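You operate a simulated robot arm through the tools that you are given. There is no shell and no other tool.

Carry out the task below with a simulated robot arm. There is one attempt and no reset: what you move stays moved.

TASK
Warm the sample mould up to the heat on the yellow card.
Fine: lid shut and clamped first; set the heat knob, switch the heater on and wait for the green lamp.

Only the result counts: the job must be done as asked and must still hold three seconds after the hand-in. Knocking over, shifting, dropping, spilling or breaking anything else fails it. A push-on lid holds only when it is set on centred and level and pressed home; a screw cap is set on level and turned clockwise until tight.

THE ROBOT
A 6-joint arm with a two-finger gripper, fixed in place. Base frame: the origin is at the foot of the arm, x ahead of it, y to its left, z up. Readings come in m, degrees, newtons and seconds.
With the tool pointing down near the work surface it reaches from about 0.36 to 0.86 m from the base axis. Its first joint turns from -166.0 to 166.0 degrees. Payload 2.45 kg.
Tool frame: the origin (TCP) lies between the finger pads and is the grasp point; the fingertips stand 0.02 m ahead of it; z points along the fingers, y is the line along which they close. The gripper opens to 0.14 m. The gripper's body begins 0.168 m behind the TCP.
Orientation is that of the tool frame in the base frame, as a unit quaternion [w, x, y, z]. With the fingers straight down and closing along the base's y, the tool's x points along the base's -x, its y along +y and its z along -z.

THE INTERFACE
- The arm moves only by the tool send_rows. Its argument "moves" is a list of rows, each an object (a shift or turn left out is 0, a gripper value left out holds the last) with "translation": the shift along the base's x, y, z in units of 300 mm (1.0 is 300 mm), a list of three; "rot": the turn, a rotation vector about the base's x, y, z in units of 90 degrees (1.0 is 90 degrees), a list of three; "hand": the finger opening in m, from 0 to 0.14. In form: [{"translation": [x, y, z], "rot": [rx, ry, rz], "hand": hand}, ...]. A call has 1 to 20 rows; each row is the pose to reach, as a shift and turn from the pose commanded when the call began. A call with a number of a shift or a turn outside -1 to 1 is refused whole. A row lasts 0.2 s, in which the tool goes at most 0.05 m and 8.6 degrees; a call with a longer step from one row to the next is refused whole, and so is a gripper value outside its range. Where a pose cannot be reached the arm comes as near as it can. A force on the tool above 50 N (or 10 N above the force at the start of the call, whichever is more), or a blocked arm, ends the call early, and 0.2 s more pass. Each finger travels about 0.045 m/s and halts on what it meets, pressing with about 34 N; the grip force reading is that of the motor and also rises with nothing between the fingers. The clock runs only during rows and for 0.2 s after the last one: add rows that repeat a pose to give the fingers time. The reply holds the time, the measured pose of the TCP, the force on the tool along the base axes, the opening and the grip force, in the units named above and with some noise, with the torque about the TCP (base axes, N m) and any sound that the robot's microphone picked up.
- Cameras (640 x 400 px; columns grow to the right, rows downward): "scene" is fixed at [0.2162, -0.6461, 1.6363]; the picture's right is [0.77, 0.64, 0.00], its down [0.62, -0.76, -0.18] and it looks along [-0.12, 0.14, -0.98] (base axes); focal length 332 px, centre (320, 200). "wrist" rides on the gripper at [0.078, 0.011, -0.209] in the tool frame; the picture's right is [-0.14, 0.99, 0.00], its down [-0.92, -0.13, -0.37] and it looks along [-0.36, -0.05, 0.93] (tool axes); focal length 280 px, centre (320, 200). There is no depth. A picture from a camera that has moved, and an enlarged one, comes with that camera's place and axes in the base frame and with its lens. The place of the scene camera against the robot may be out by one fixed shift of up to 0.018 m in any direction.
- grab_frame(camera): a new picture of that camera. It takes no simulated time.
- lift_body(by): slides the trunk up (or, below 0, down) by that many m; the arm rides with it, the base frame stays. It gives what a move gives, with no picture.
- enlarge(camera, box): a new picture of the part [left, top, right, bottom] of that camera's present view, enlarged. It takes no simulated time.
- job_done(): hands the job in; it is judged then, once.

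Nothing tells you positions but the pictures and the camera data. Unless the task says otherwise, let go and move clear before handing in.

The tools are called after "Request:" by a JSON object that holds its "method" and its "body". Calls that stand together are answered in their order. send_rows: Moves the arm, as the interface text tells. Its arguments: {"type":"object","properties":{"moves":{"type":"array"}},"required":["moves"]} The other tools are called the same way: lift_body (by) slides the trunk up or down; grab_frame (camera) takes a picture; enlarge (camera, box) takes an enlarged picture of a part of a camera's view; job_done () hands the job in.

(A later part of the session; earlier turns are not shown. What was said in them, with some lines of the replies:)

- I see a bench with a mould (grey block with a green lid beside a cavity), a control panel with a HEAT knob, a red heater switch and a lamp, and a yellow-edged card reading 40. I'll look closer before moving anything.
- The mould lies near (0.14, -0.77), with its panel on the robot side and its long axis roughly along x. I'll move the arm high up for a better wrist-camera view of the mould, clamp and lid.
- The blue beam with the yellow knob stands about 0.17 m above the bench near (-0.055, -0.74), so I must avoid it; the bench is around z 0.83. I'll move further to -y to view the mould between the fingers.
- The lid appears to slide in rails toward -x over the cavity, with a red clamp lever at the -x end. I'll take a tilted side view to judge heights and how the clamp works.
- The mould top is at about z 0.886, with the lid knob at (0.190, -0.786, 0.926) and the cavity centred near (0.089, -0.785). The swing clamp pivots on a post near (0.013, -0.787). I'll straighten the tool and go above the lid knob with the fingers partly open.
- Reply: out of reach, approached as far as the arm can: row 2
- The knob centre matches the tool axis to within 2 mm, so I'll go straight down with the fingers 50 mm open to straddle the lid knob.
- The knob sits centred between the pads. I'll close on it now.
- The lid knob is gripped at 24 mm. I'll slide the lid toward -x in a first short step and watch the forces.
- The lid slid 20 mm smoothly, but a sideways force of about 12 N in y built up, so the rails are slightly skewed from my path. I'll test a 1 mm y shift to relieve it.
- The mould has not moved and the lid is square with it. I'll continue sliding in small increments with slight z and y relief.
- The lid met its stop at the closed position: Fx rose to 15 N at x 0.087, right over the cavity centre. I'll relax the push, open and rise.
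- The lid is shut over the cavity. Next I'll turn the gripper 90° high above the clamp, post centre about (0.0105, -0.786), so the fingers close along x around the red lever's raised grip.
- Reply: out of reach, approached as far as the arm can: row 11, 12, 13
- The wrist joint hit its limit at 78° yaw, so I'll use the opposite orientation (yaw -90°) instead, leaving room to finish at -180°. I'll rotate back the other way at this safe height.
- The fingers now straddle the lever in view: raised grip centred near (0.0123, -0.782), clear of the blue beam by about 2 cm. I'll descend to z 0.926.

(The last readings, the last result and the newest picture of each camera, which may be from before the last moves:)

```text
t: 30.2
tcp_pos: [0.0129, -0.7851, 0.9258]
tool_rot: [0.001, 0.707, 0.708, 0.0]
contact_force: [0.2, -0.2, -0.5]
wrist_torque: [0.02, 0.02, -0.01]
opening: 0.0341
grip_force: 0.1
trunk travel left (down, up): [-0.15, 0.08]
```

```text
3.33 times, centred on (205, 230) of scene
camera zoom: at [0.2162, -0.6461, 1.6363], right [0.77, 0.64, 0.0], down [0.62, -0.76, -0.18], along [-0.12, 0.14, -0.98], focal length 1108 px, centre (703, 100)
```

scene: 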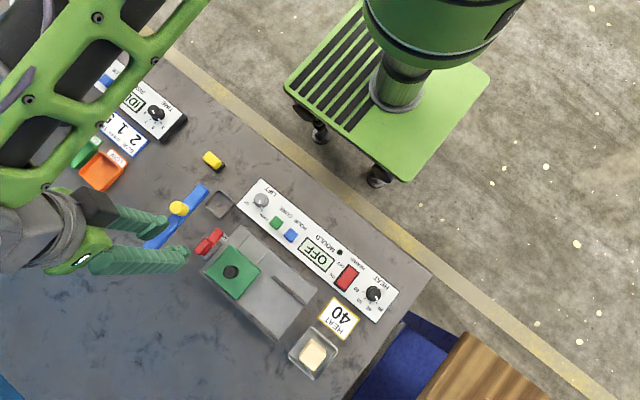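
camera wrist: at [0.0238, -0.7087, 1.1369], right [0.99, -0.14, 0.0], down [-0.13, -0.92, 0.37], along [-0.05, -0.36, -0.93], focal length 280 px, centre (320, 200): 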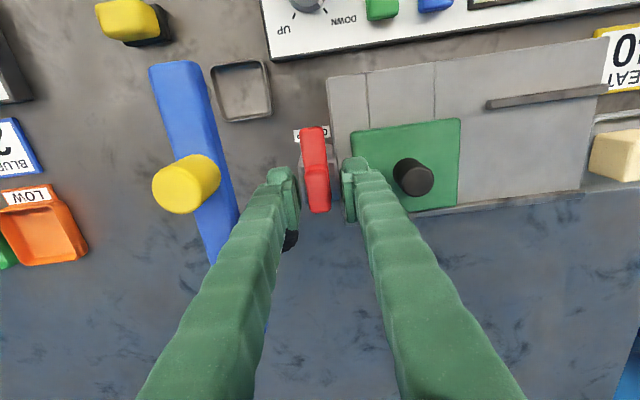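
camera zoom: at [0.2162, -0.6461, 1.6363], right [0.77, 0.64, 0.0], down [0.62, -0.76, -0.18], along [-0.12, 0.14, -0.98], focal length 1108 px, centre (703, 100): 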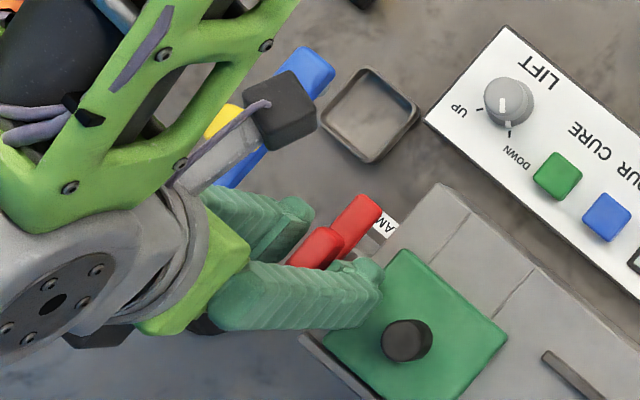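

The fingers are either side of the raised grip with even gaps. I'll close on it.

Request:
{"method": "send_rows", "body": {"moves": [{"hand": 0.024}, {"hand": 0.012}, {"hand": 0.012}, {"hand": 0.012}]}}

Request:
{"method": "enlarge", "body": {"camera": "wrist", "box": [230, 80, 410, 220]}}

```text
t: 31.2
tcp_pos: [0.0119, -0.7863, 0.9275]
tool_rot: [0.001, 0.706, 0.708, 0.0]
contact_force: [-5.3, -0.3, -1.5]
wrist_torque: [-0.01, 0.07, 0.05]
opening: 0.017
grip_force: 42.3
trunk travel left (down, up): [-0.15, 0.08]
```

```text
2.86 times, centred on (320, 150) of wrist
camera zoom: at [0.0231, -0.7088, 1.1369], right [0.99, -0.14, 0.0], down [-0.13, -0.92, 0.37], along [-0.05, -0.36, -0.93], focal length 801 px, centre (320, 343)
```

zoom: 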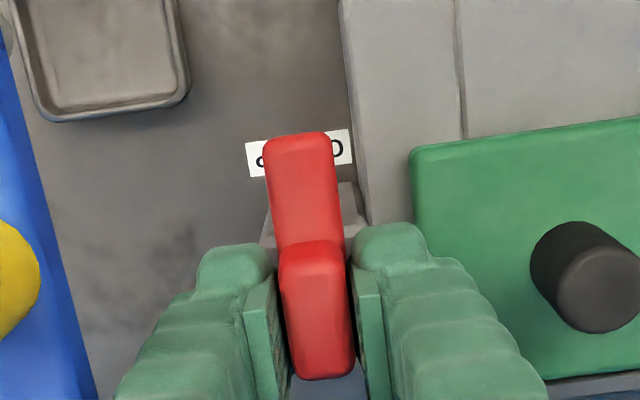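

The grip is held at 17 mm. I'll test a small clockwise turn (seen from above) and watch the torque.

Request:
{"method": "send_rows", "body": {"moves": [{"translation": [-0.003, 0, 0], "rot": [0, 0, -0.05]}, {"translation": [-0.003, 0, 0], "rot": [0, 0, -0.1]}, {"translation": [-0.003, 0, 0], "rot": [0, 0, -0.1]}]}}

Request:
{"method": "enlarge", "body": {"camera": "wrist", "box": [230, 80, 410, 220]}}

Request:
{"method": "enlarge", "body": {"camera": "scene", "box": [180, 200, 270, 280]}}

```text
t: 32.0
tcp_pos: [0.0125, -0.7863, 0.9264]
tool_rot: [0.0, 0.76, 0.65, 0.0]
contact_force: [3.4, -1.1, -1.8]
wrist_torque: [-0.05, -0.04, 0.05]
opening: 0.017
grip_force: 43.2
trunk travel left (down, up): [-0.15, 0.08]
```

```text
2.86 times, centred on (320, 150) of wrist
camera zoom: at [0.0348, -0.7113, 1.1369], right [0.96, -0.29, 0.0], down [-0.27, -0.89, 0.37], along [-0.11, -0.35, -0.93], focal length 801 px, centre (320, 343)
```

zoom: 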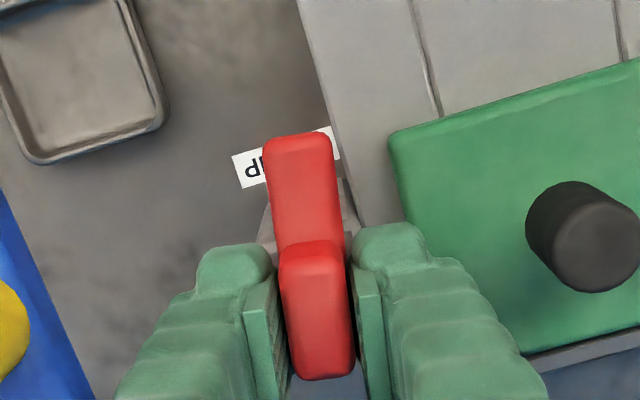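

```text
5.00 times, centred on (225, 240) of scene
camera zoom: at [0.2162, -0.6461, 1.6363], right [0.77, 0.64, 0.0], down [0.62, -0.76, -0.18], along [-0.12, 0.14, -0.98], focal length 1662 px, centre (795, 0)
```

zoom: 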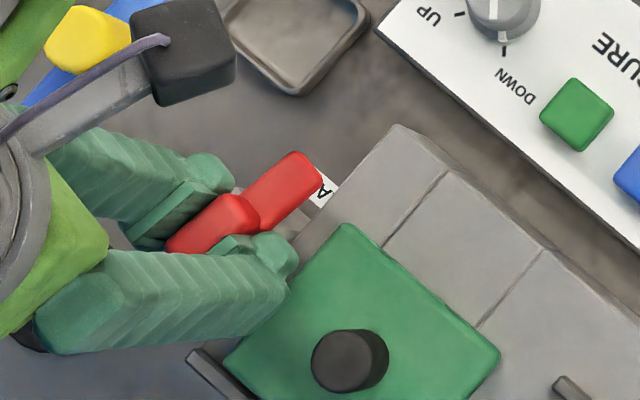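

The lever turns freely about a vertical pivot under the tool, with almost no force. I'll continue the swing toward the lid.

Request:
{"method": "send_rows", "body": {"moves": [{"rot": [0, 0, -0.08]}, {"rot": [0, 0, -0.16]}, {"rot": [0, 0, -0.24]}, {"rot": [0, 0, -0.32]}, {"rot": [0, 0, -0.4]}, {"rot": [0, 0, -0.4]}]}}

Request:
{"method": "enlarge", "body": {"camera": "wrist", "box": [230, 80, 410, 220]}}

```text
t: 33.4
tcp_pos: [0.0109, -0.7857, 0.9268]
tool_rot: [0.0, 0.924, 0.382, -0.001]
contact_force: [2.8, -1.7, -1.9]
wrist_torque: [0.01, -0.08, -0.01]
opening: 0.0171
grip_force: 42.5
trunk travel left (down, up): [-0.15, 0.08]
```

```text
2.86 times, centred on (320, 150) of wrist
camera zoom: at [0.0747, -0.7391, 1.137], right [0.6, -0.8, 0.0], down [-0.74, -0.56, 0.37], along [-0.29, -0.22, -0.93], focal length 801 px, centre (320, 343)
```

zoom: 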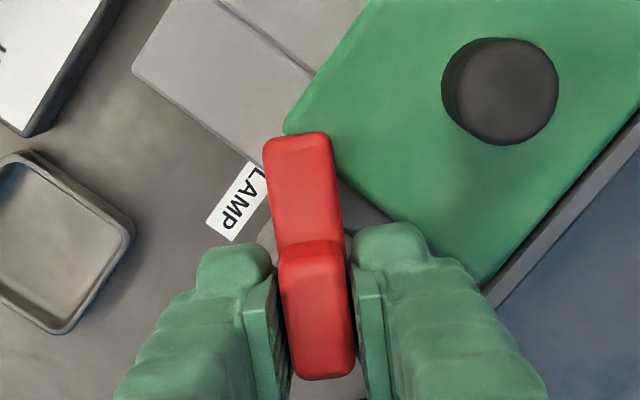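

Request:
{"method": "send_rows", "body": {"moves": [{"rot": [0, 0, -0.07]}, {"rot": [0, 0, -0.14]}, {"rot": [0, 0, -0.21]}, {"rot": [0, 0, -0.28]}, {"rot": [0, 0, -0.35]}, {"rot": [0, 0, -0.35]}]}}

Request:
{"method": "enlarge", "body": {"camera": "wrist", "box": [230, 80, 410, 220]}}

```text
t: 34.8
tcp_pos: [0.0113, -0.7847, 0.9267]
tool_rot: [0.0, 0.993, 0.116, 0.001]
contact_force: [-3.7, 0.4, -2.9]
wrist_torque: [-0.02, 0.18, 0.0]
opening: 0.0168
grip_force: 42.9
trunk travel left (down, up): [-0.15, 0.08]
```

```text
2.86 times, centred on (320, 150) of wrist
camera zoom: at [0.0902, -0.7785, 1.1369], right [0.1, -1.0, 0.0], down [-0.93, -0.09, 0.37], along [-0.37, -0.04, -0.93], focal length 801 px, centre (320, 343)
```

zoom: 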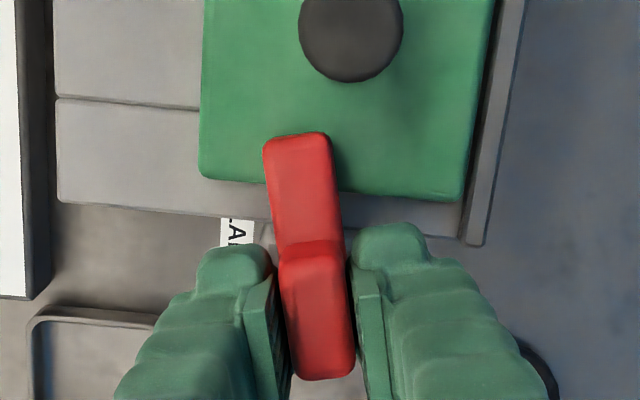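

Request:
{"method": "send_rows", "body": {"moves": [{"rot": [0, 0, -0.05]}, {"rot": [0, 0, -0.1]}, {"rot": [0, 0, -0.15]}, {"rot": [0, 0, -0.15]}]}}

Request:
{"method": "enlarge", "body": {"camera": "wrist", "box": [230, 80, 410, 220]}}

```text
t: 35.8
tcp_pos: [0.0114, -0.7853, 0.9273]
tool_rot: [0.0, 1.0, -0.001, 0.0]
contact_force: [-4.1, 6.8, 0.3]
wrist_torque: [0.06, 0.0, -0.05]
opening: 0.017
grip_force: 42.7
trunk travel left (down, up): [-0.15, 0.08]
```

```text
2.86 times, centred on (320, 150) of wrist
camera zoom: at [0.0898, -0.797, 1.1369], right [-0.14, -0.99, 0.0], down [-0.92, 0.13, 0.37], along [-0.36, 0.05, -0.93], focal length 801 px, centre (320, 343)
```

zoom: 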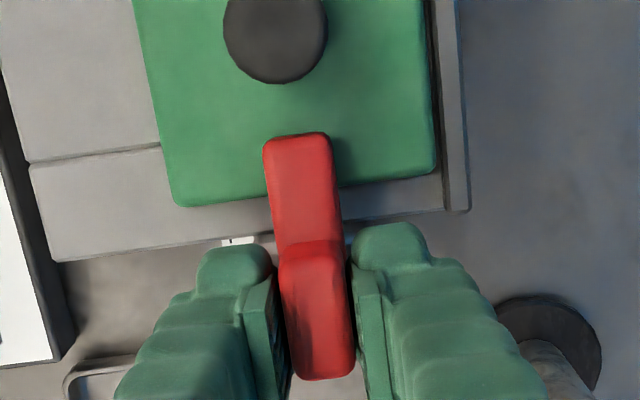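

The lever now points along +x over the lid edge. I'll nudge it a few degrees further to feel for its end stop.

Request:
{"method": "send_rows", "body": {"moves": [{"rot": [0, 0, -0.03]}, {"rot": [0, 0, -0.05]}, {"rot": [0, 0, -0.05]}]}}

```text
t: 36.6
tcp_pos: [0.0107, -0.785, 0.9251]
tool_rot: [0.0, 0.999, -0.039, 0.0]
contact_force: [-5.0, 10.0, -3.2]
wrist_torque: [0.12, 0.15, 0.79]
opening: 0.0169
grip_force: 42.8
trunk travel left (down, up): [-0.15, 0.08]
```

A 0.8 N·m resisting torque marks the end stop, so the lever is fully home. I'll relax the twist, open and rise.

Request:
{"method": "send_rows", "body": {"moves": [{"rot": [0, 0, 0.035]}, {"rot": [0, 0, 0.035], "hand": 0.025}, {"rot": [0, 0, 0.035], "hand": 0.034}, {"rot": [0, 0, 0.035], "hand": 0.034}]}}

Request:
{"method": "send_rows", "body": {"moves": [{"translation": [0, 0, 0.05]}, {"translation": [0, 0, 0.15]}, {"translation": [0, 0, 0.3]}, {"translation": [0, 0, 0.45]}, {"translation": [0, 0, 0.6]}, {"translation": [0, 0, 0.6]}]}}

Request:
{"method": "grab_frame", "body": {"camera": "wrist"}}

Request:
{"method": "enlarge", "body": {"camera": "wrist", "box": [240, 60, 400, 200]}}

Request:
{"method": "grab_frame", "body": {"camera": "scene"}}

```text
t: 37.6
tcp_pos: [0.0116, -0.7856, 0.9262]
tool_rot: [0.0, 1.0, -0.012, 0.0]
contact_force: [-0.6, -1.3, 0.1]
wrist_torque: [0.0, 0.01, 0.01]
opening: 0.0341
grip_force: 0.0
trunk travel left (down, up): [-0.15, 0.08]
```

```text
t: 39.0
tcp_pos: [0.0078, -0.7866, 1.1027]
tool_rot: [0.0, 1.0, -0.012, 0.0]
contact_force: [-1.1, -0.6, 0.1]
wrist_torque: [-0.03, 0.0, -0.02]
opening: 0.034
grip_force: 0.2
trunk travel left (down, up): [-0.15, 0.08]
```

```text
taken
camera wrist: at [0.0863, -0.7999, 1.3139], right [-0.16, -0.99, 0.0], down [-0.92, 0.15, 0.37], along [-0.36, 0.06, -0.93], focal length 280 px, centre (320, 200)
```

wrist: 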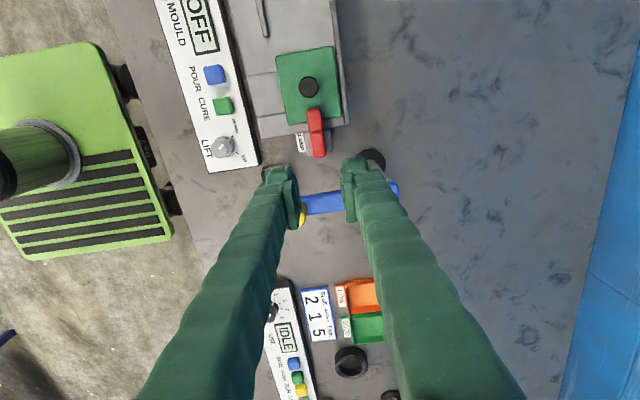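

```text
2.86 times, centred on (320, 130) of wrist
camera zoom: at [0.0863, -0.7999, 1.3139], right [-0.16, -0.99, 0.0], down [-0.92, 0.15, 0.37], along [-0.36, 0.06, -0.93], focal length 801 px, centre (320, 400)
```

zoom: 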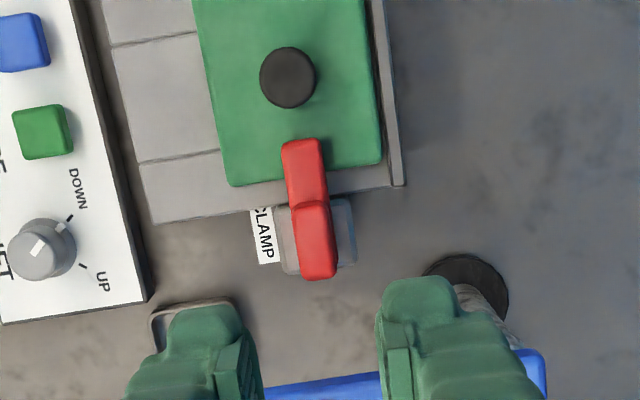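

```text
taken
```

scene: 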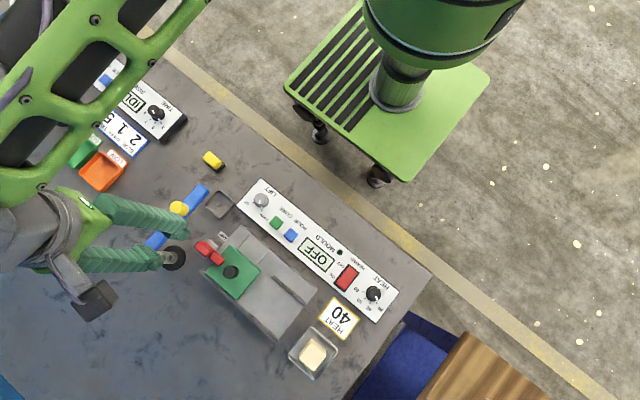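

The lid is shut and the clamp lever lies over its edge; nothing else moved. Next is the HEAT knob near (0.354, -0.627), so I'll travel there at height while rotating the wrist to about -70° yaw.

Request:
{"method": "send_rows", "body": {"moves": [{"translation": [0.075, 0.034, 0], "rot": [0, 0, 0.077], "hand": 0.045}, {"translation": [0.15, 0.068, 0], "rot": [0, 0, 0.155]}, {"translation": [0.225, 0.1, 0], "rot": [0, 0, 0.232]}, {"translation": [0.3, 0.135, 0], "rot": [0, 0, 0.31]}, {"translation": [0.375, 0.17, 0], "rot": [0, 0, 0.387]}, {"translation": [0.45, 0.2, 0], "rot": [0, 0, 0.465]}, {"translation": [0.525, 0.235, 0], "rot": [0, 0, 0.542]}, {"translation": [0.6, 0.27, 0], "rot": [0, 0, 0.62]}, {"translation": [0.6, 0.27, 0], "rot": [0, 0, 0.62]}]}}

Request:
{"method": "send_rows", "body": {"moves": [{"translation": [0.07, 0.033, 0], "rot": [0, 0, 0.077]}, {"translation": [0.14, 0.066, 0], "rot": [0, 0, 0.155]}, {"translation": [0.21, 0.1, 0], "rot": [0, 0, 0.232]}, {"translation": [0.28, 0.132, 0], "rot": [0, 0, 0.31]}, {"translation": [0.35, 0.165, 0], "rot": [0, 0, 0.387]}, {"translation": [0.42, 0.2, 0], "rot": [0, 0, 0.465]}, {"translation": [0.49, 0.23, 0], "rot": [0, 0, 0.542]}, {"translation": [0.553, 0.262, 0], "rot": [0, 0, 0.62]}, {"translation": [0.553, 0.262, 0], "rot": [0, 0, 0.62]}]}}

Request:
{"method": "grab_frame", "body": {"camera": "wrist"}}

Request:
{"method": "enlarge", "body": {"camera": "wrist", "box": [260, 70, 400, 210]}}

```text
t: 41.0
tcp_pos: [0.1911, -0.7044, 1.1077]
tool_rot: [0.0, 0.889, 0.459, 0.0]
contact_force: [-0.2, 0.4, 0.4]
wrist_torque: [0.0, 0.01, 0.04]
opening: 0.0449
grip_force: 0.1
trunk travel left (down, up): [-0.15, 0.08]
```

```text
t: 43.0
tcp_pos: [0.3566, -0.6263, 1.1062]
tool_rot: [0.0, 0.57, 0.821, 0.0]
contact_force: [-0.1, 0.2, -1.0]
wrist_torque: [-0.01, -0.01, 0.0]
opening: 0.045
grip_force: 0.1
trunk travel left (down, up): [-0.15, 0.08]
```

```text
taken
camera wrist: at [0.3395, -0.5501, 1.3168], right [0.98, 0.22, 0.0], down [0.2, -0.91, 0.37], along [0.08, -0.36, -0.93], focal length 280 px, centre (320, 200)
```

wrist: 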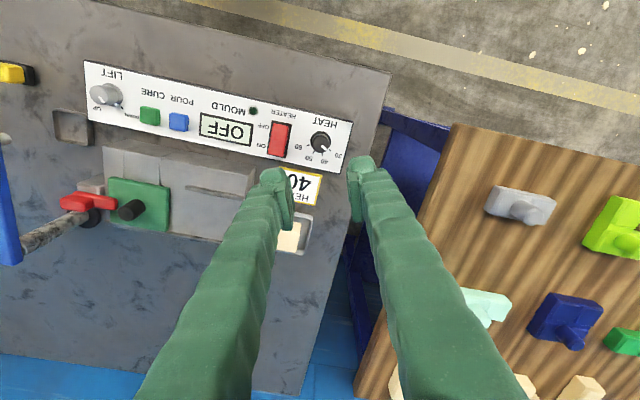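

```text
2.86 times, centred on (330, 140) of wrist
camera zoom: at [0.3395, -0.5501, 1.3168], right [0.98, 0.22, 0.0], down [0.2, -0.91, 0.37], along [0.08, -0.36, -0.93], focal length 801 px, centre (291, 371)
```

zoom: 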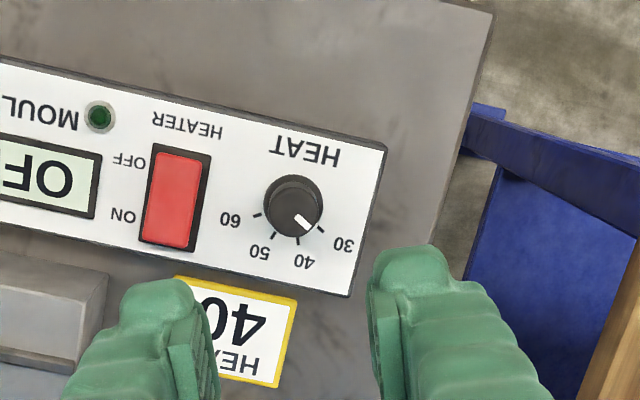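

Request:
{"method": "enlarge", "body": {"camera": "wrist", "box": [290, 110, 360, 175]}}

Request:
{"method": "enlarge", "body": {"camera": "scene", "box": [345, 270, 405, 320]}}

```text
6.15 times, centred on (325, 142) of wrist
camera zoom: at [0.3395, -0.5501, 1.3168], right [0.98, 0.22, 0.0], down [0.2, -0.91, 0.37], along [0.08, -0.36, -0.93], focal length 1726 px, centre (289, 554)
```

zoom: 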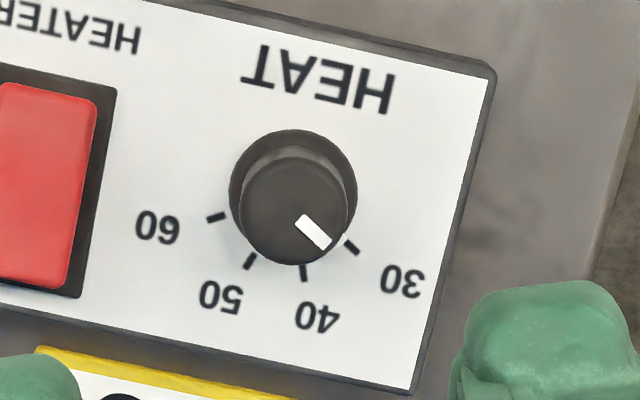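

```text
8.00 times, centred on (375, 295) of scene
camera zoom: at [0.2162, -0.6461, 1.6363], right [0.77, 0.64, 0.0], down [0.62, -0.76, -0.18], along [-0.12, 0.14, -0.98], focal length 2659 px, centre (-120, -560)
```

zoom: 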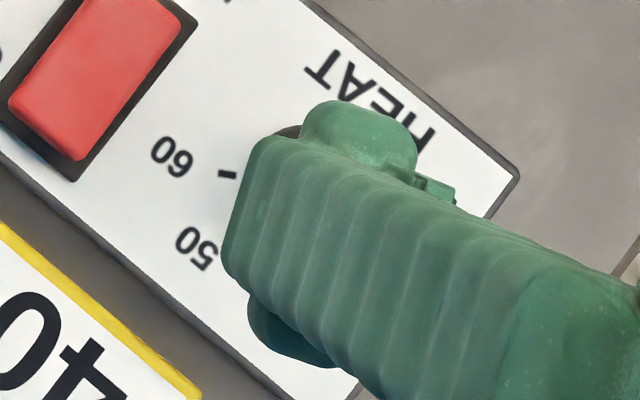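

The HEAT dial ticks lie at -30°, -70°, -110° and -150° around the knob centre (0.358, -0.630), top about z 0.862; the pointer is on 30. I'll descend part way first to check alignment.

Request:
{"method": "send_rows", "body": {"moves": [{"translation": [0.005, -0.013, -0.12]}, {"translation": [0.005, -0.013, -0.26]}, {"translation": [0.005, -0.013, -0.4]}, {"translation": [0.005, -0.013, -0.52]}, {"translation": [0.005, -0.013, -0.62]}, {"translation": [0.005, -0.013, -0.62]}]}}

Request:
{"method": "grab_frame", "body": {"camera": "wrist"}}

Request:
{"method": "enlarge", "body": {"camera": "wrist", "box": [250, 90, 390, 210]}}

```text
t: 44.4
tcp_pos: [0.3596, -0.6308, 0.9213]
tool_rot: [0.0, 0.572, 0.82, 0.001]
contact_force: [-0.1, -0.6, -0.4]
wrist_torque: [0.03, -0.02, -0.04]
opening: 0.0449
grip_force: 0.1
trunk travel left (down, up): [-0.15, 0.08]
```

```text
taken
camera wrist: at [0.3428, -0.5551, 1.1309], right [0.98, 0.22, 0.0], down [0.2, -0.91, 0.37], along [0.08, -0.36, -0.93], focal length 280 px, centre (320, 200)
```

wrist: 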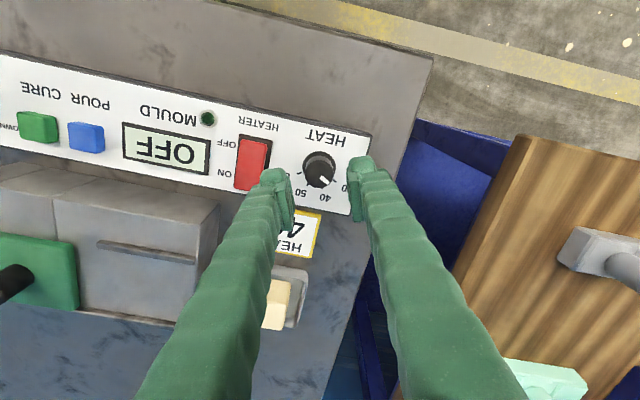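

```text
3.33 times, centred on (320, 150) of wrist
camera zoom: at [0.3428, -0.5551, 1.1309], right [0.98, 0.22, 0.0], down [0.2, -0.91, 0.37], along [0.08, -0.36, -0.93], focal length 935 px, centre (320, 367)
```

zoom: 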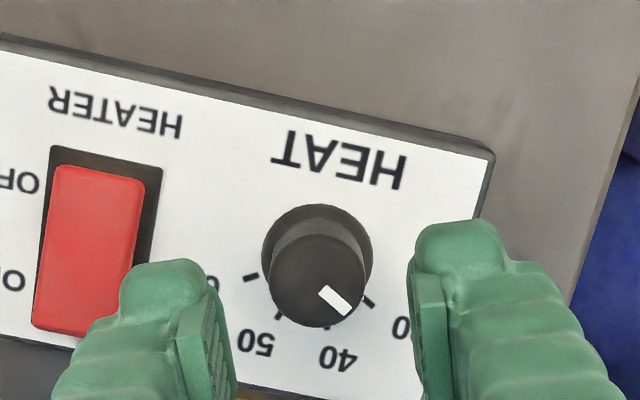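

The knob is centred between the fingers to about 1 mm. I'll descend to z 0.870 and close on the upper knob body.

Request:
{"method": "send_rows", "body": {"moves": [{"translation": [-0.002, 0, -0.08]}, {"translation": [-0.002, 0, -0.13]}, {"translation": [-0.002, 0, -0.16]}, {"translation": [-0.002, 0, -0.171]}, {"translation": [-0.002, 0, -0.171]}]}}

Request:
{"method": "enlarge", "body": {"camera": "wrist", "box": [250, 110, 390, 230]}}

```text
t: 45.6
tcp_pos: [0.3569, -0.631, 0.8699]
tool_rot: [-0.001, 0.572, 0.82, 0.0]
contact_force: [0.3, -0.8, 0.2]
wrist_torque: [0.03, 0.01, -0.01]
opening: 0.0447
grip_force: 0.0
trunk travel left (down, up): [-0.15, 0.08]
```

```text
3.33 times, centred on (320, 170) of wrist
camera zoom: at [0.3408, -0.555, 1.0802], right [0.98, 0.21, 0.0], down [0.2, -0.91, 0.37], along [0.08, -0.36, -0.93], focal length 935 px, centre (320, 300)
```

zoom: 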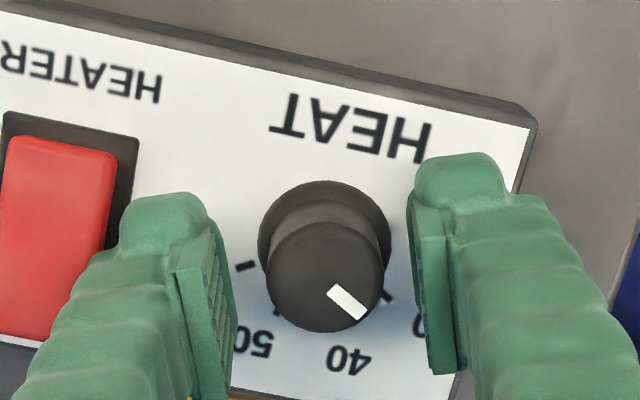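

Request:
{"method": "send_rows", "body": {"moves": [{"translation": [0.004, -0.001, 0]}, {"translation": [0.004, -0.001, 0], "hand": 0.03}, {"translation": [0.004, -0.001, 0], "hand": 0.02}, {"translation": [0.004, -0.001, 0], "hand": 0.02}, {"translation": [0.004, -0.001, 0], "hand": 0.02}]}}

Request:
{"method": "enlarge", "body": {"camera": "wrist", "box": [250, 110, 390, 230]}}

```text
t: 46.8
tcp_pos: [0.3596, -0.6321, 0.8693]
tool_rot: [0.001, 0.572, 0.82, 0.0]
contact_force: [0.6, -0.9, 3.0]
wrist_torque: [0.05, 0.04, 0.02]
opening: 0.0268
grip_force: 44.6
trunk travel left (down, up): [-0.15, 0.08]
```

```text
3.33 times, centred on (320, 170) of wrist
camera zoom: at [0.3426, -0.5557, 1.08], right [0.98, 0.21, 0.0], down [0.2, -0.91, 0.37], along [0.08, -0.36, -0.93], focal length 935 px, centre (320, 300)
```

zoom: 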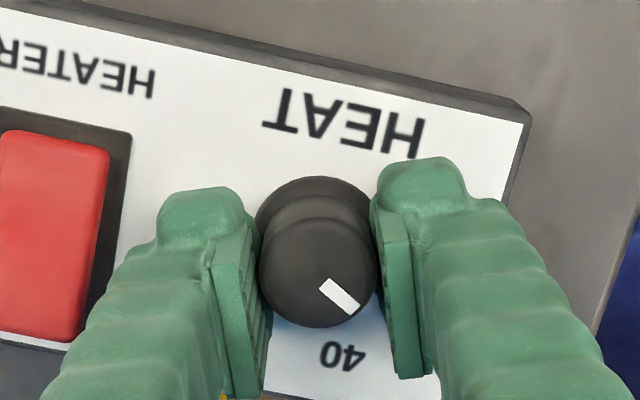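

The knob is gripped with negligible side force. I'll turn it 40° clockwise (seen from above) toward the 40 tick.

Request:
{"method": "send_rows", "body": {"moves": [{"rot": [0, 0, -0.06]}, {"rot": [0, 0, -0.13]}, {"rot": [0, 0, -0.2]}, {"rot": [0, 0, -0.27]}, {"rot": [0, 0, -0.34]}, {"rot": [0, 0, -0.4]}, {"rot": [0, 0, -0.44]}, {"rot": [0, 0, -0.44]}]}}

Request:
{"method": "enlarge", "body": {"camera": "wrist", "box": [250, 110, 390, 230]}}

```text
t: 48.6
tcp_pos: [0.3571, -0.6314, 0.8692]
tool_rot: [0.0, 0.816, 0.579, -0.001]
contact_force: [-28.9, -17.8, -0.7]
wrist_torque: [-0.24, 0.31, 0.07]
opening: 0.0266
grip_force: 45.3
trunk travel left (down, up): [-0.15, 0.08]
```

```text
3.33 times, centred on (320, 170) of wrist
camera zoom: at [0.3932, -0.5627, 1.0803], right [0.89, -0.46, 0.0], down [-0.42, -0.83, 0.37], along [-0.17, -0.33, -0.93], focal length 935 px, centre (320, 300)
```

zoom: 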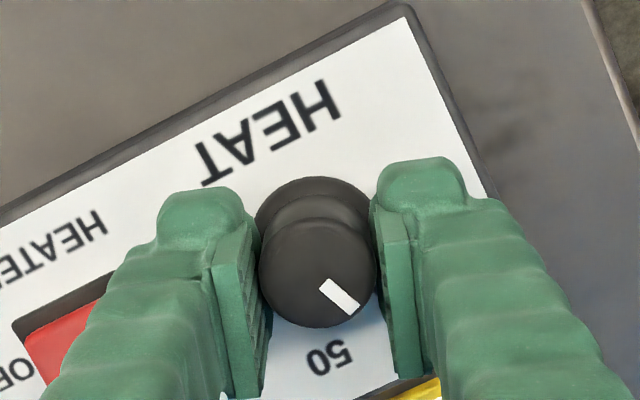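

The turn reached -109.4° (40° of turn), but a side force of about 34 N has built up. I'll relieve it with a small shift before releasing.

Request:
{"method": "send_rows", "body": {"moves": [{"translation": [-0.005, -0.003, 0]}, {"translation": [-0.005, -0.003, 0]}]}}

```text
t: 49.2
tcp_pos: [0.357, -0.6304, 0.8701]
tool_rot: [-0.001, 0.815, 0.579, 0.001]
contact_force: [-19.5, -13.8, -4.1]
wrist_torque: [-0.45, 0.35, 0.07]
opening: 0.0267
grip_force: 44.6
trunk travel left (down, up): [-0.15, 0.08]
```

Request:
{"method": "send_rows", "body": {"moves": [{"translation": [-0.005, -0.004, 0]}, {"translation": [-0.01, -0.008, 0]}, {"translation": [-0.01, -0.008, 0]}]}}

Request:
{"method": "enlarge", "body": {"camera": "wrist", "box": [250, 110, 390, 230]}}

```text
t: 50.0
tcp_pos: [0.3563, -0.6307, 0.869]
tool_rot: [-0.001, 0.815, 0.579, 0.001]
contact_force: [8.2, 7.6, -2.2]
wrist_torque: [0.66, -0.37, -0.04]
opening: 0.0267
grip_force: 45.6
trunk travel left (down, up): [-0.15, 0.08]
```

```text
3.33 times, centred on (320, 170) of wrist
camera zoom: at [0.393, -0.5632, 1.0806], right [0.89, -0.46, 0.0], down [-0.43, -0.83, 0.37], along [-0.17, -0.33, -0.93], focal length 935 px, centre (320, 300)
```

zoom: 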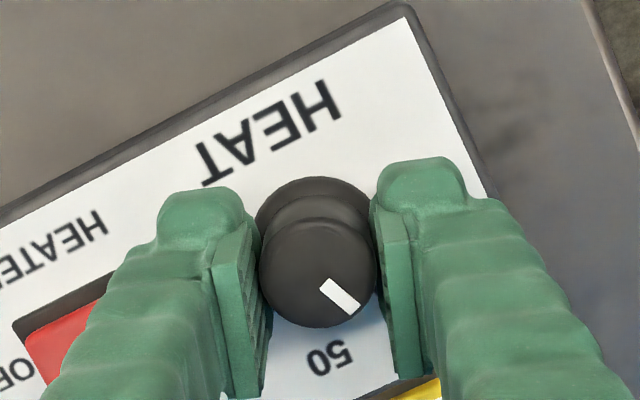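

Request:
{"method": "send_rows", "body": {"moves": [{"translation": [0.004, 0.003, 0]}, {"translation": [0.004, 0.003, 0], "hand": 0.035}, {"translation": [0.004, 0.003, 0], "hand": 0.045}, {"translation": [0.004, 0.003, 0], "hand": 0.045}]}}

Request:
{"method": "send_rows", "body": {"moves": [{"translation": [0, 0, 0.04]}, {"translation": [0, 0, 0.14]}, {"translation": [0, 0, 0.28]}, {"translation": [0, 0, 0.42]}, {"translation": [0, 0, 0.42]}]}}

Request:
{"method": "grab_frame", "body": {"camera": "wrist"}}

Request:
{"method": "enlarge", "body": {"camera": "wrist", "box": [270, 90, 380, 190]}}

Request:
{"method": "enlarge", "body": {"camera": "scene", "box": [290, 230, 410, 330]}}

```text
t: 51.0
tcp_pos: [0.3565, -0.6326, 0.8695]
tool_rot: [0.0, 0.816, 0.578, 0.001]
contact_force: [0.9, 0.2, -0.4]
wrist_torque: [-0.01, -0.02, 0.01]
opening: 0.045
grip_force: 0.2
trunk travel left (down, up): [-0.15, 0.08]
```

```text
t: 52.2
tcp_pos: [0.3558, -0.6329, 0.9941]
tool_rot: [0.0, 0.816, 0.578, 0.0]
contact_force: [1.2, 0.1, -1.0]
wrist_torque: [0.01, 0.02, 0.0]
opening: 0.0448
grip_force: 0.0
trunk travel left (down, up): [-0.15, 0.08]
```

```text
taken
camera wrist: at [0.3925, -0.5629, 1.2046], right [0.89, -0.46, 0.0], down [-0.42, -0.83, 0.37], along [-0.17, -0.33, -0.93], focal length 280 px, centre (320, 200)
```

wrist: 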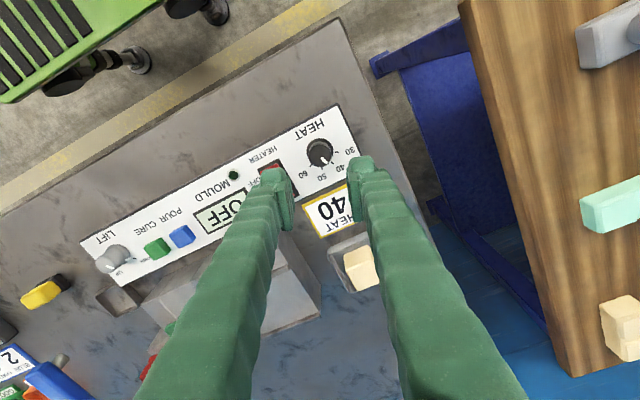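

```text
4.00 times, centred on (325, 140) of wrist
camera zoom: at [0.3925, -0.5629, 1.2046], right [0.89, -0.46, 0.0], down [-0.42, -0.83, 0.37], along [-0.17, -0.33, -0.93], focal length 1122 px, centre (300, 440)
```

zoom: 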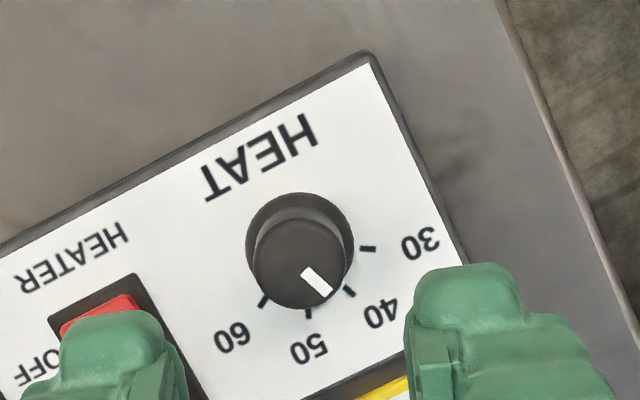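

```text
4.00 times, centred on (350, 280) of scene
camera zoom: at [0.2162, -0.6461, 1.6363], right [0.77, 0.64, 0.0], down [0.62, -0.76, -0.18], along [-0.12, 0.14, -0.98], focal length 1329 px, centre (200, -120)
```

zoom: 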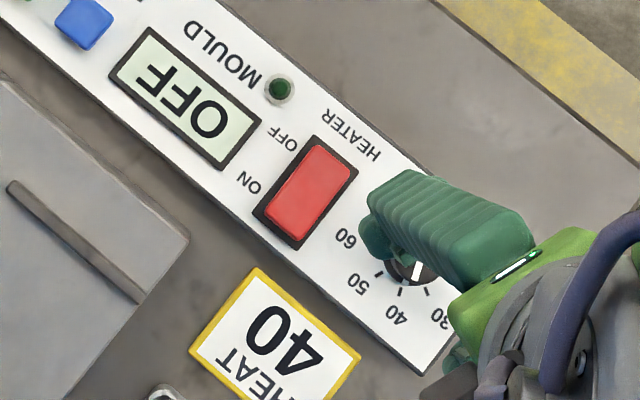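

Request:
{"method": "enlarge", "body": {"camera": "wrist", "box": [300, 130, 350, 172]}}

Request:
{"method": "enlarge", "body": {"camera": "scene", "box": [355, 280, 395, 310]}}

```text
9.52 times, centred on (325, 151) of wrist
camera zoom: at [0.3925, -0.5629, 1.2046], right [0.89, -0.46, 0.0], down [-0.42, -0.83, 0.37], along [-0.17, -0.33, -0.93], focal length 2670 px, centre (272, 667)
```

zoom: 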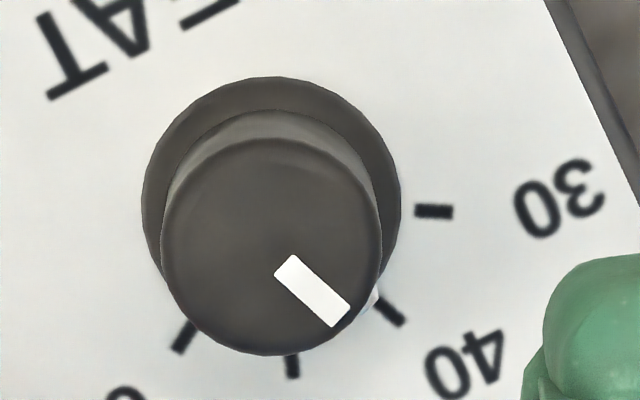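

```text
13.33 times, centred on (375, 295) of scene
camera zoom: at [0.2162, -0.6461, 1.6363], right [0.77, 0.64, 0.0], down [0.62, -0.76, -0.18], along [-0.12, 0.14, -0.98], focal length 4431 px, centre (-413, -1067)
```

zoom: 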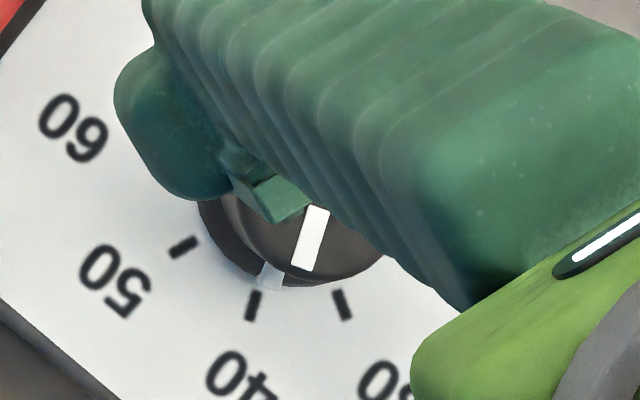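

The pointer axis now reads about -70.7° against the 40 tick at about -71°, so the dial is on 40. Next I'll inspect the heater rocker before pressing its ON end.

Request:
{"method": "send_rows", "body": {"moves": [{"translation": [-0.03, 0.0, 0.05], "rot": [0, 0, 0.08], "hand": 0.03}, {"translation": [-0.08, 0.0, 0.1], "rot": [0, 0, 0.16], "hand": 0.01}, {"translation": [-0.13, -0.03, 0.15], "rot": [0, 0, 0.216], "hand": 0.0}, {"translation": [-0.18, -0.06, 0.2], "rot": [0, 0, 0.216]}, {"translation": [-0.23, -0.09, 0.22], "rot": [0, 0, 0.216]}, {"translation": [-0.23, -0.09, 0.22], "rot": [0, 0, 0.216]}]}}

Request:
{"method": "grab_frame", "body": {"camera": "wrist"}}

Request:
{"method": "enlarge", "body": {"camera": "wrist", "box": [270, 60, 410, 180]}}

Request:
{"method": "enlarge", "body": {"camera": "scene", "box": [320, 250, 400, 320]}}

```text
t: 53.6
tcp_pos: [0.2872, -0.6597, 1.0616]
tool_rot: [0.0, 0.706, 0.709, 0.0]
contact_force: [-0.2, 0.6, -0.3]
wrist_torque: [0.03, -0.01, -0.01]
opening: 0.0
grip_force: 29.5
trunk travel left (down, up): [-0.15, 0.08]
```

```text
taken
camera wrist: at [0.2987, -0.5829, 1.2724], right [0.99, -0.13, 0.0], down [-0.13, -0.92, 0.37], along [-0.05, -0.36, -0.93], focal length 280 px, centre (320, 200)
```

wrist: 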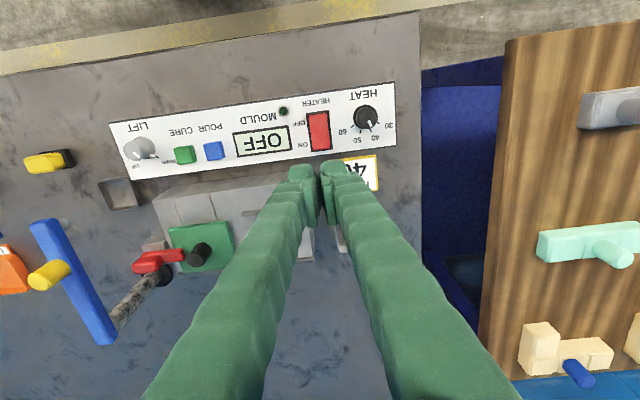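

```text
3.33 times, centred on (340, 120) of wrist
camera zoom: at [0.2987, -0.5829, 1.2724], right [0.99, -0.13, 0.0], down [-0.13, -0.92, 0.37], along [-0.05, -0.36, -0.93], focal length 935 px, centre (253, 467)
```

zoom: 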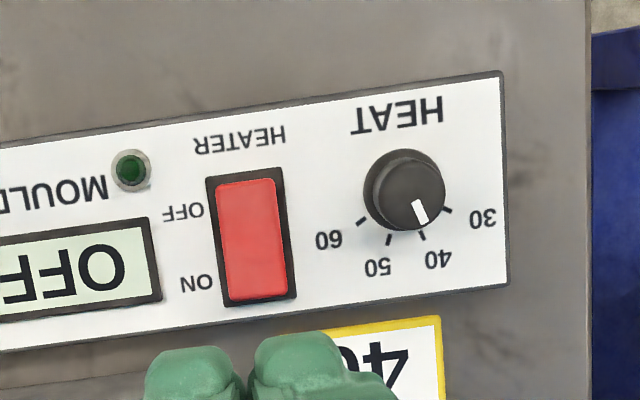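

```text
5.71 times, centred on (360, 285) of scene
camera zoom: at [0.2162, -0.6461, 1.6363], right [0.77, 0.64, 0.0], down [0.62, -0.76, -0.18], along [-0.12, 0.14, -0.98], focal length 1899 px, centre (91, -286)
```

zoom: 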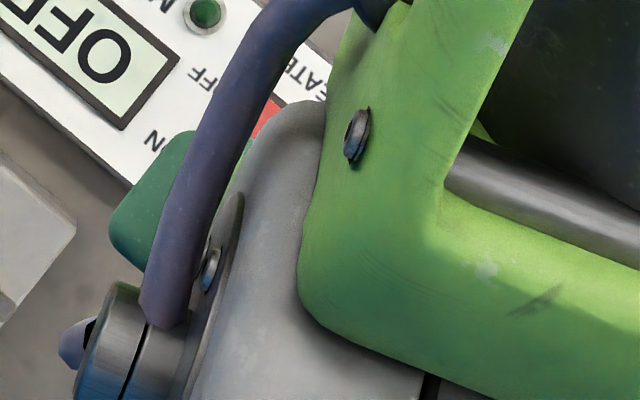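

The dial reads 40. The rocker's ON end is at about (0.290, -0.662) and raised; I'll descend with closed fingers to just above it and check.

Request:
{"method": "send_rows", "body": {"moves": [{"translation": [0.008, -0.02, -0.14]}, {"translation": [0.008, -0.02, -0.28]}, {"translation": [0.008, -0.02, -0.4]}, {"translation": [0.008, -0.02, -0.5]}, {"translation": [0.008, -0.02, -0.54]}, {"translation": [0.008, -0.02, -0.54]}]}}

Request:
{"method": "grab_frame", "body": {"camera": "wrist"}}

Request:
{"method": "enlarge", "body": {"camera": "wrist", "box": [260, 90, 380, 200]}}

```text
t: 55.0
tcp_pos: [0.288, -0.664, 0.8982]
tool_rot: [0.001, 0.706, 0.708, 0.001]
contact_force: [0.1, -0.3, -1.2]
wrist_torque: [0.01, -0.01, 0.03]
opening: 0.0001
grip_force: 29.4
trunk travel left (down, up): [-0.15, 0.08]
```

```text
taken
camera wrist: at [0.2997, -0.5868, 1.1085], right [0.99, -0.13, 0.0], down [-0.13, -0.92, 0.37], along [-0.05, -0.37, -0.93], focal length 280 px, centre (320, 200)
```

wrist: 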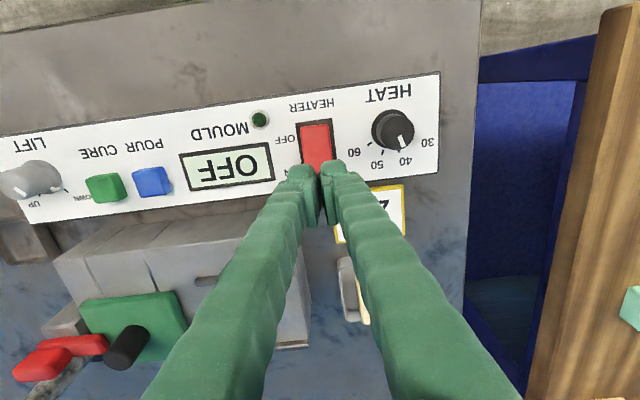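

```text
3.64 times, centred on (320, 145) of wrist
camera zoom: at [0.2997, -0.5868, 1.1085], right [0.99, -0.13, 0.0], down [-0.13, -0.92, 0.37], along [-0.05, -0.37, -0.93], focal length 1020 px, centre (320, 400)
```

zoom: 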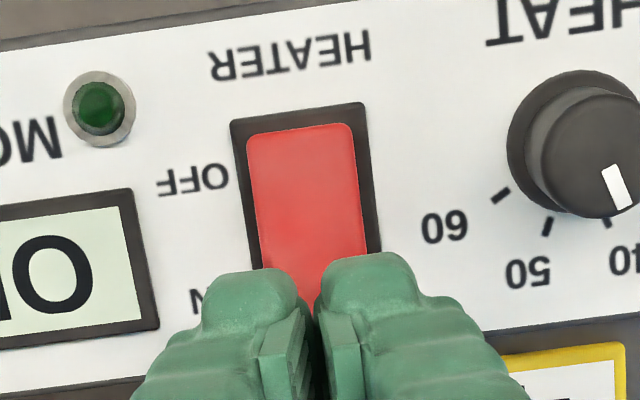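

The tips hover over the ON half. I'll shift 4 mm further to -y to stay off the OFF half, then press down slowly while watching the force.

Request:
{"method": "send_rows", "body": {"moves": [{"translation": [0.003, -0.014, -0.02]}, {"translation": [0.003, -0.014, -0.05]}, {"translation": [0.003, -0.014, -0.07]}, {"translation": [0.003, -0.014, -0.085]}, {"translation": [0.003, -0.014, -0.085]}]}}

Request:
{"method": "enlarge", "body": {"camera": "wrist", "box": [240, 90, 400, 220]}}

```text
t: 56.2
tcp_pos: [0.2899, -0.6698, 0.8774]
tool_rot: [0.002, 0.706, 0.708, 0.0]
contact_force: [0.8, 3.7, 26.0]
wrist_torque: [0.4, -0.02, -0.02]
opening: 0.006
grip_force: 29.8
trunk travel left (down, up): [-0.15, 0.08]
```

```text
3.08 times, centred on (320, 155) of wrist
camera zoom: at [0.3009, -0.5917, 1.0874], right [0.99, -0.13, 0.0], down [-0.13, -0.92, 0.37], along [-0.05, -0.37, -0.93], focal length 863 px, centre (320, 338)
```

zoom: 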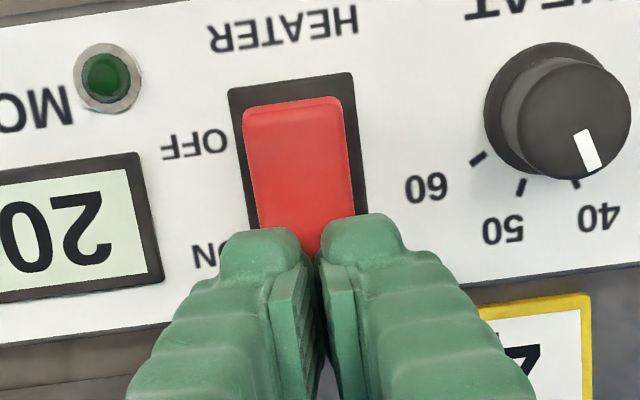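

The display changed from OFF to 20, so the heater is on. I'll lift straight up and clear, then watch the temperature and the lamp.

Request:
{"method": "send_rows", "body": {"moves": [{"translation": [0, 0, 0.05]}, {"translation": [0, 0, 0.15]}, {"translation": [0, 0, 0.3]}, {"translation": [0, 0, 0.45]}, {"translation": [0, 0, 0.6]}, {"translation": [0, 0, 0.7]}, {"translation": [0, 0, 0.7]}]}}

Request:
{"method": "grab_frame", "body": {"camera": "wrist"}}

Request:
{"method": "enlarge", "body": {"camera": "wrist", "box": [210, 70, 410, 210]}}

```text
t: 57.8
tcp_pos: [0.2909, -0.6681, 1.0857]
tool_rot: [0.0, 0.706, 0.708, 0.0]
contact_force: [0.0, -0.5, 0.4]
wrist_torque: [0.02, -0.02, 0.01]
opening: 0.0001
grip_force: 29.2
trunk travel left (down, up): [-0.15, 0.08]
```

```text
taken
camera wrist: at [0.3021, -0.5916, 1.2962], right [0.99, -0.13, 0.0], down [-0.13, -0.92, 0.37], along [-0.05, -0.36, -0.93], focal length 280 px, centre (320, 200)
```

wrist: 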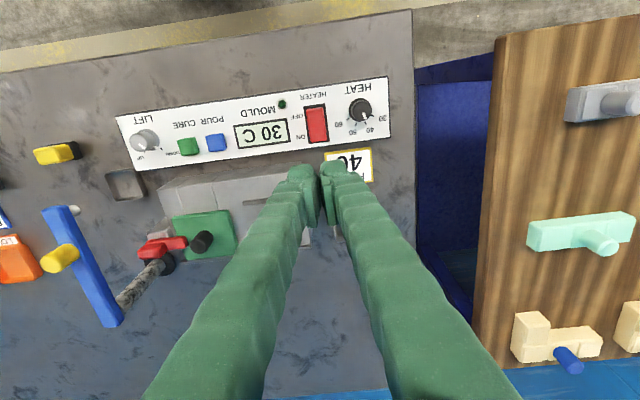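

```text
2.86 times, centred on (310, 140) of wrist
camera zoom: at [0.3021, -0.5916, 1.2962], right [0.99, -0.13, 0.0], down [-0.13, -0.92, 0.37], along [-0.05, -0.36, -0.93], focal length 801 px, centre (349, 371)
```

zoom: 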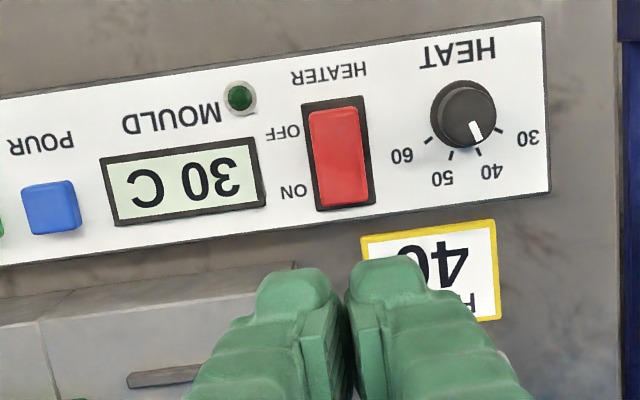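

The mould is at 30 °C and rising with the dial on 40. I'll wait in place.

Request:
{"method": "send_rows", "body": {"moves": [{}, {}, {}, {}, {}, {}, {}, {}, {}, {}]}}

Request:
{"method": "enlarge", "body": {"camera": "wrist", "box": [210, 70, 410, 210]}}

```text
t: 60.0
tcp_pos: [0.291, -0.6685, 1.0857]
tool_rot: [0.0, 0.706, 0.708, 0.001]
contact_force: [-0.4, 0.3, -0.5]
wrist_torque: [0.02, -0.03, 0.04]
opening: 0.0003
grip_force: 29.9
trunk travel left (down, up): [-0.15, 0.08]
```

```text
2.86 times, centred on (310, 140) of wrist
camera zoom: at [0.302, -0.5916, 1.2961], right [0.99, -0.13, 0.0], down [-0.13, -0.92, 0.37], along [-0.05, -0.36, -0.93], focal length 801 px, centre (349, 371)
```

zoom: 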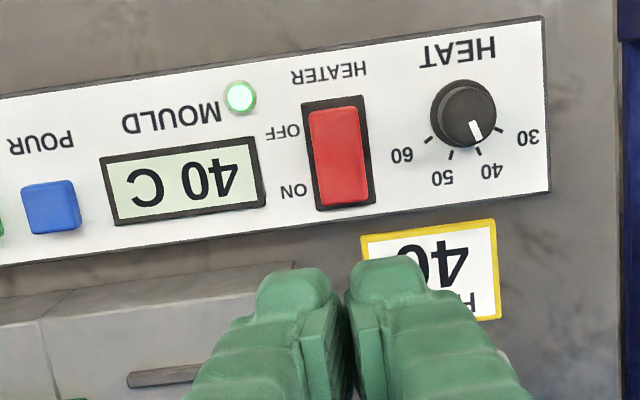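

The display reads 40 C and the green lamp is lit. I'll wait a few seconds more to confirm it holds, and check the lid and clamp.

Request:
{"method": "send_rows", "body": {"moves": [{}, {}, {}, {}, {}, {}, {}, {}, {}, {}, {}, {}, {}, {}, {}]}}

Request:
{"method": "enlarge", "body": {"camera": "wrist", "box": [100, 60, 420, 280]}}

Request:
{"method": "grab_frame", "body": {"camera": "scene"}}

```text
t: 63.2
tcp_pos: [0.2912, -0.6688, 1.086]
tool_rot: [0.0, 0.706, 0.708, 0.0]
contact_force: [0.4, -0.1, 0.0]
wrist_torque: [0.03, 0.02, -0.02]
opening: 0.0003
grip_force: 29.4
trunk travel left (down, up): [-0.15, 0.08]
```

```text
1.82 times, centred on (260, 170) of wrist
camera zoom: at [0.302, -0.5916, 1.2961], right [0.99, -0.13, 0.0], down [-0.13, -0.92, 0.37], along [-0.05, -0.37, -0.93], focal length 510 px, centre (429, 254)
```

zoom: 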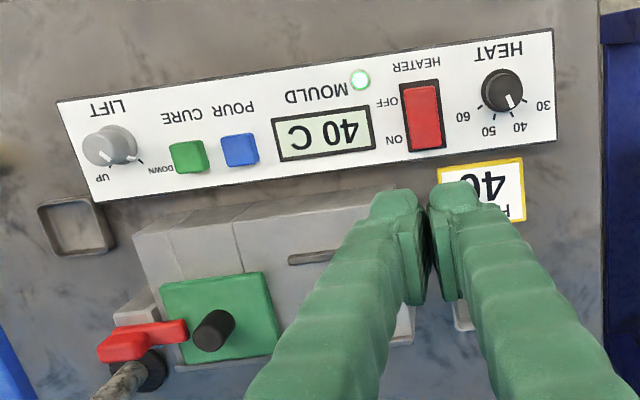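

```text
taken
```

scene: 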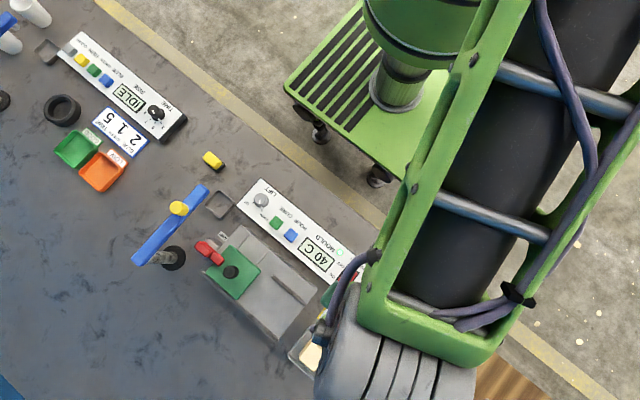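

The temperature has held at 40 C with the green lamp lit, the lid shut and clamped, the arm clear, and nothing else disturbed. I'm handing in the job.

Request:
{"method": "job_done", "body": {}}

```text
The job is handed in.
```

The sample mould is at 40 °C, the heat on the yellow card. The green lamp is lit, and both had held for about three seconds when I handed the job in.

- **Lid:** slid shut over the cavity until it met its stop.
- **Clamp:** swung over the lid edge to its end stop.
- **Heat knob:** turned from 30 to 40. A side force of about 34 N built up on the knob during the turn; I eased it off before letting go, and the panel did not appear to shift.
- **Heater:** switched on at the rocker. The display then went from 20 to 30 to 40 °C.

The gripper is empty and well above the bench, and the last pictures show nothing else moved. The hand-in was accepted, but no verdict came back.
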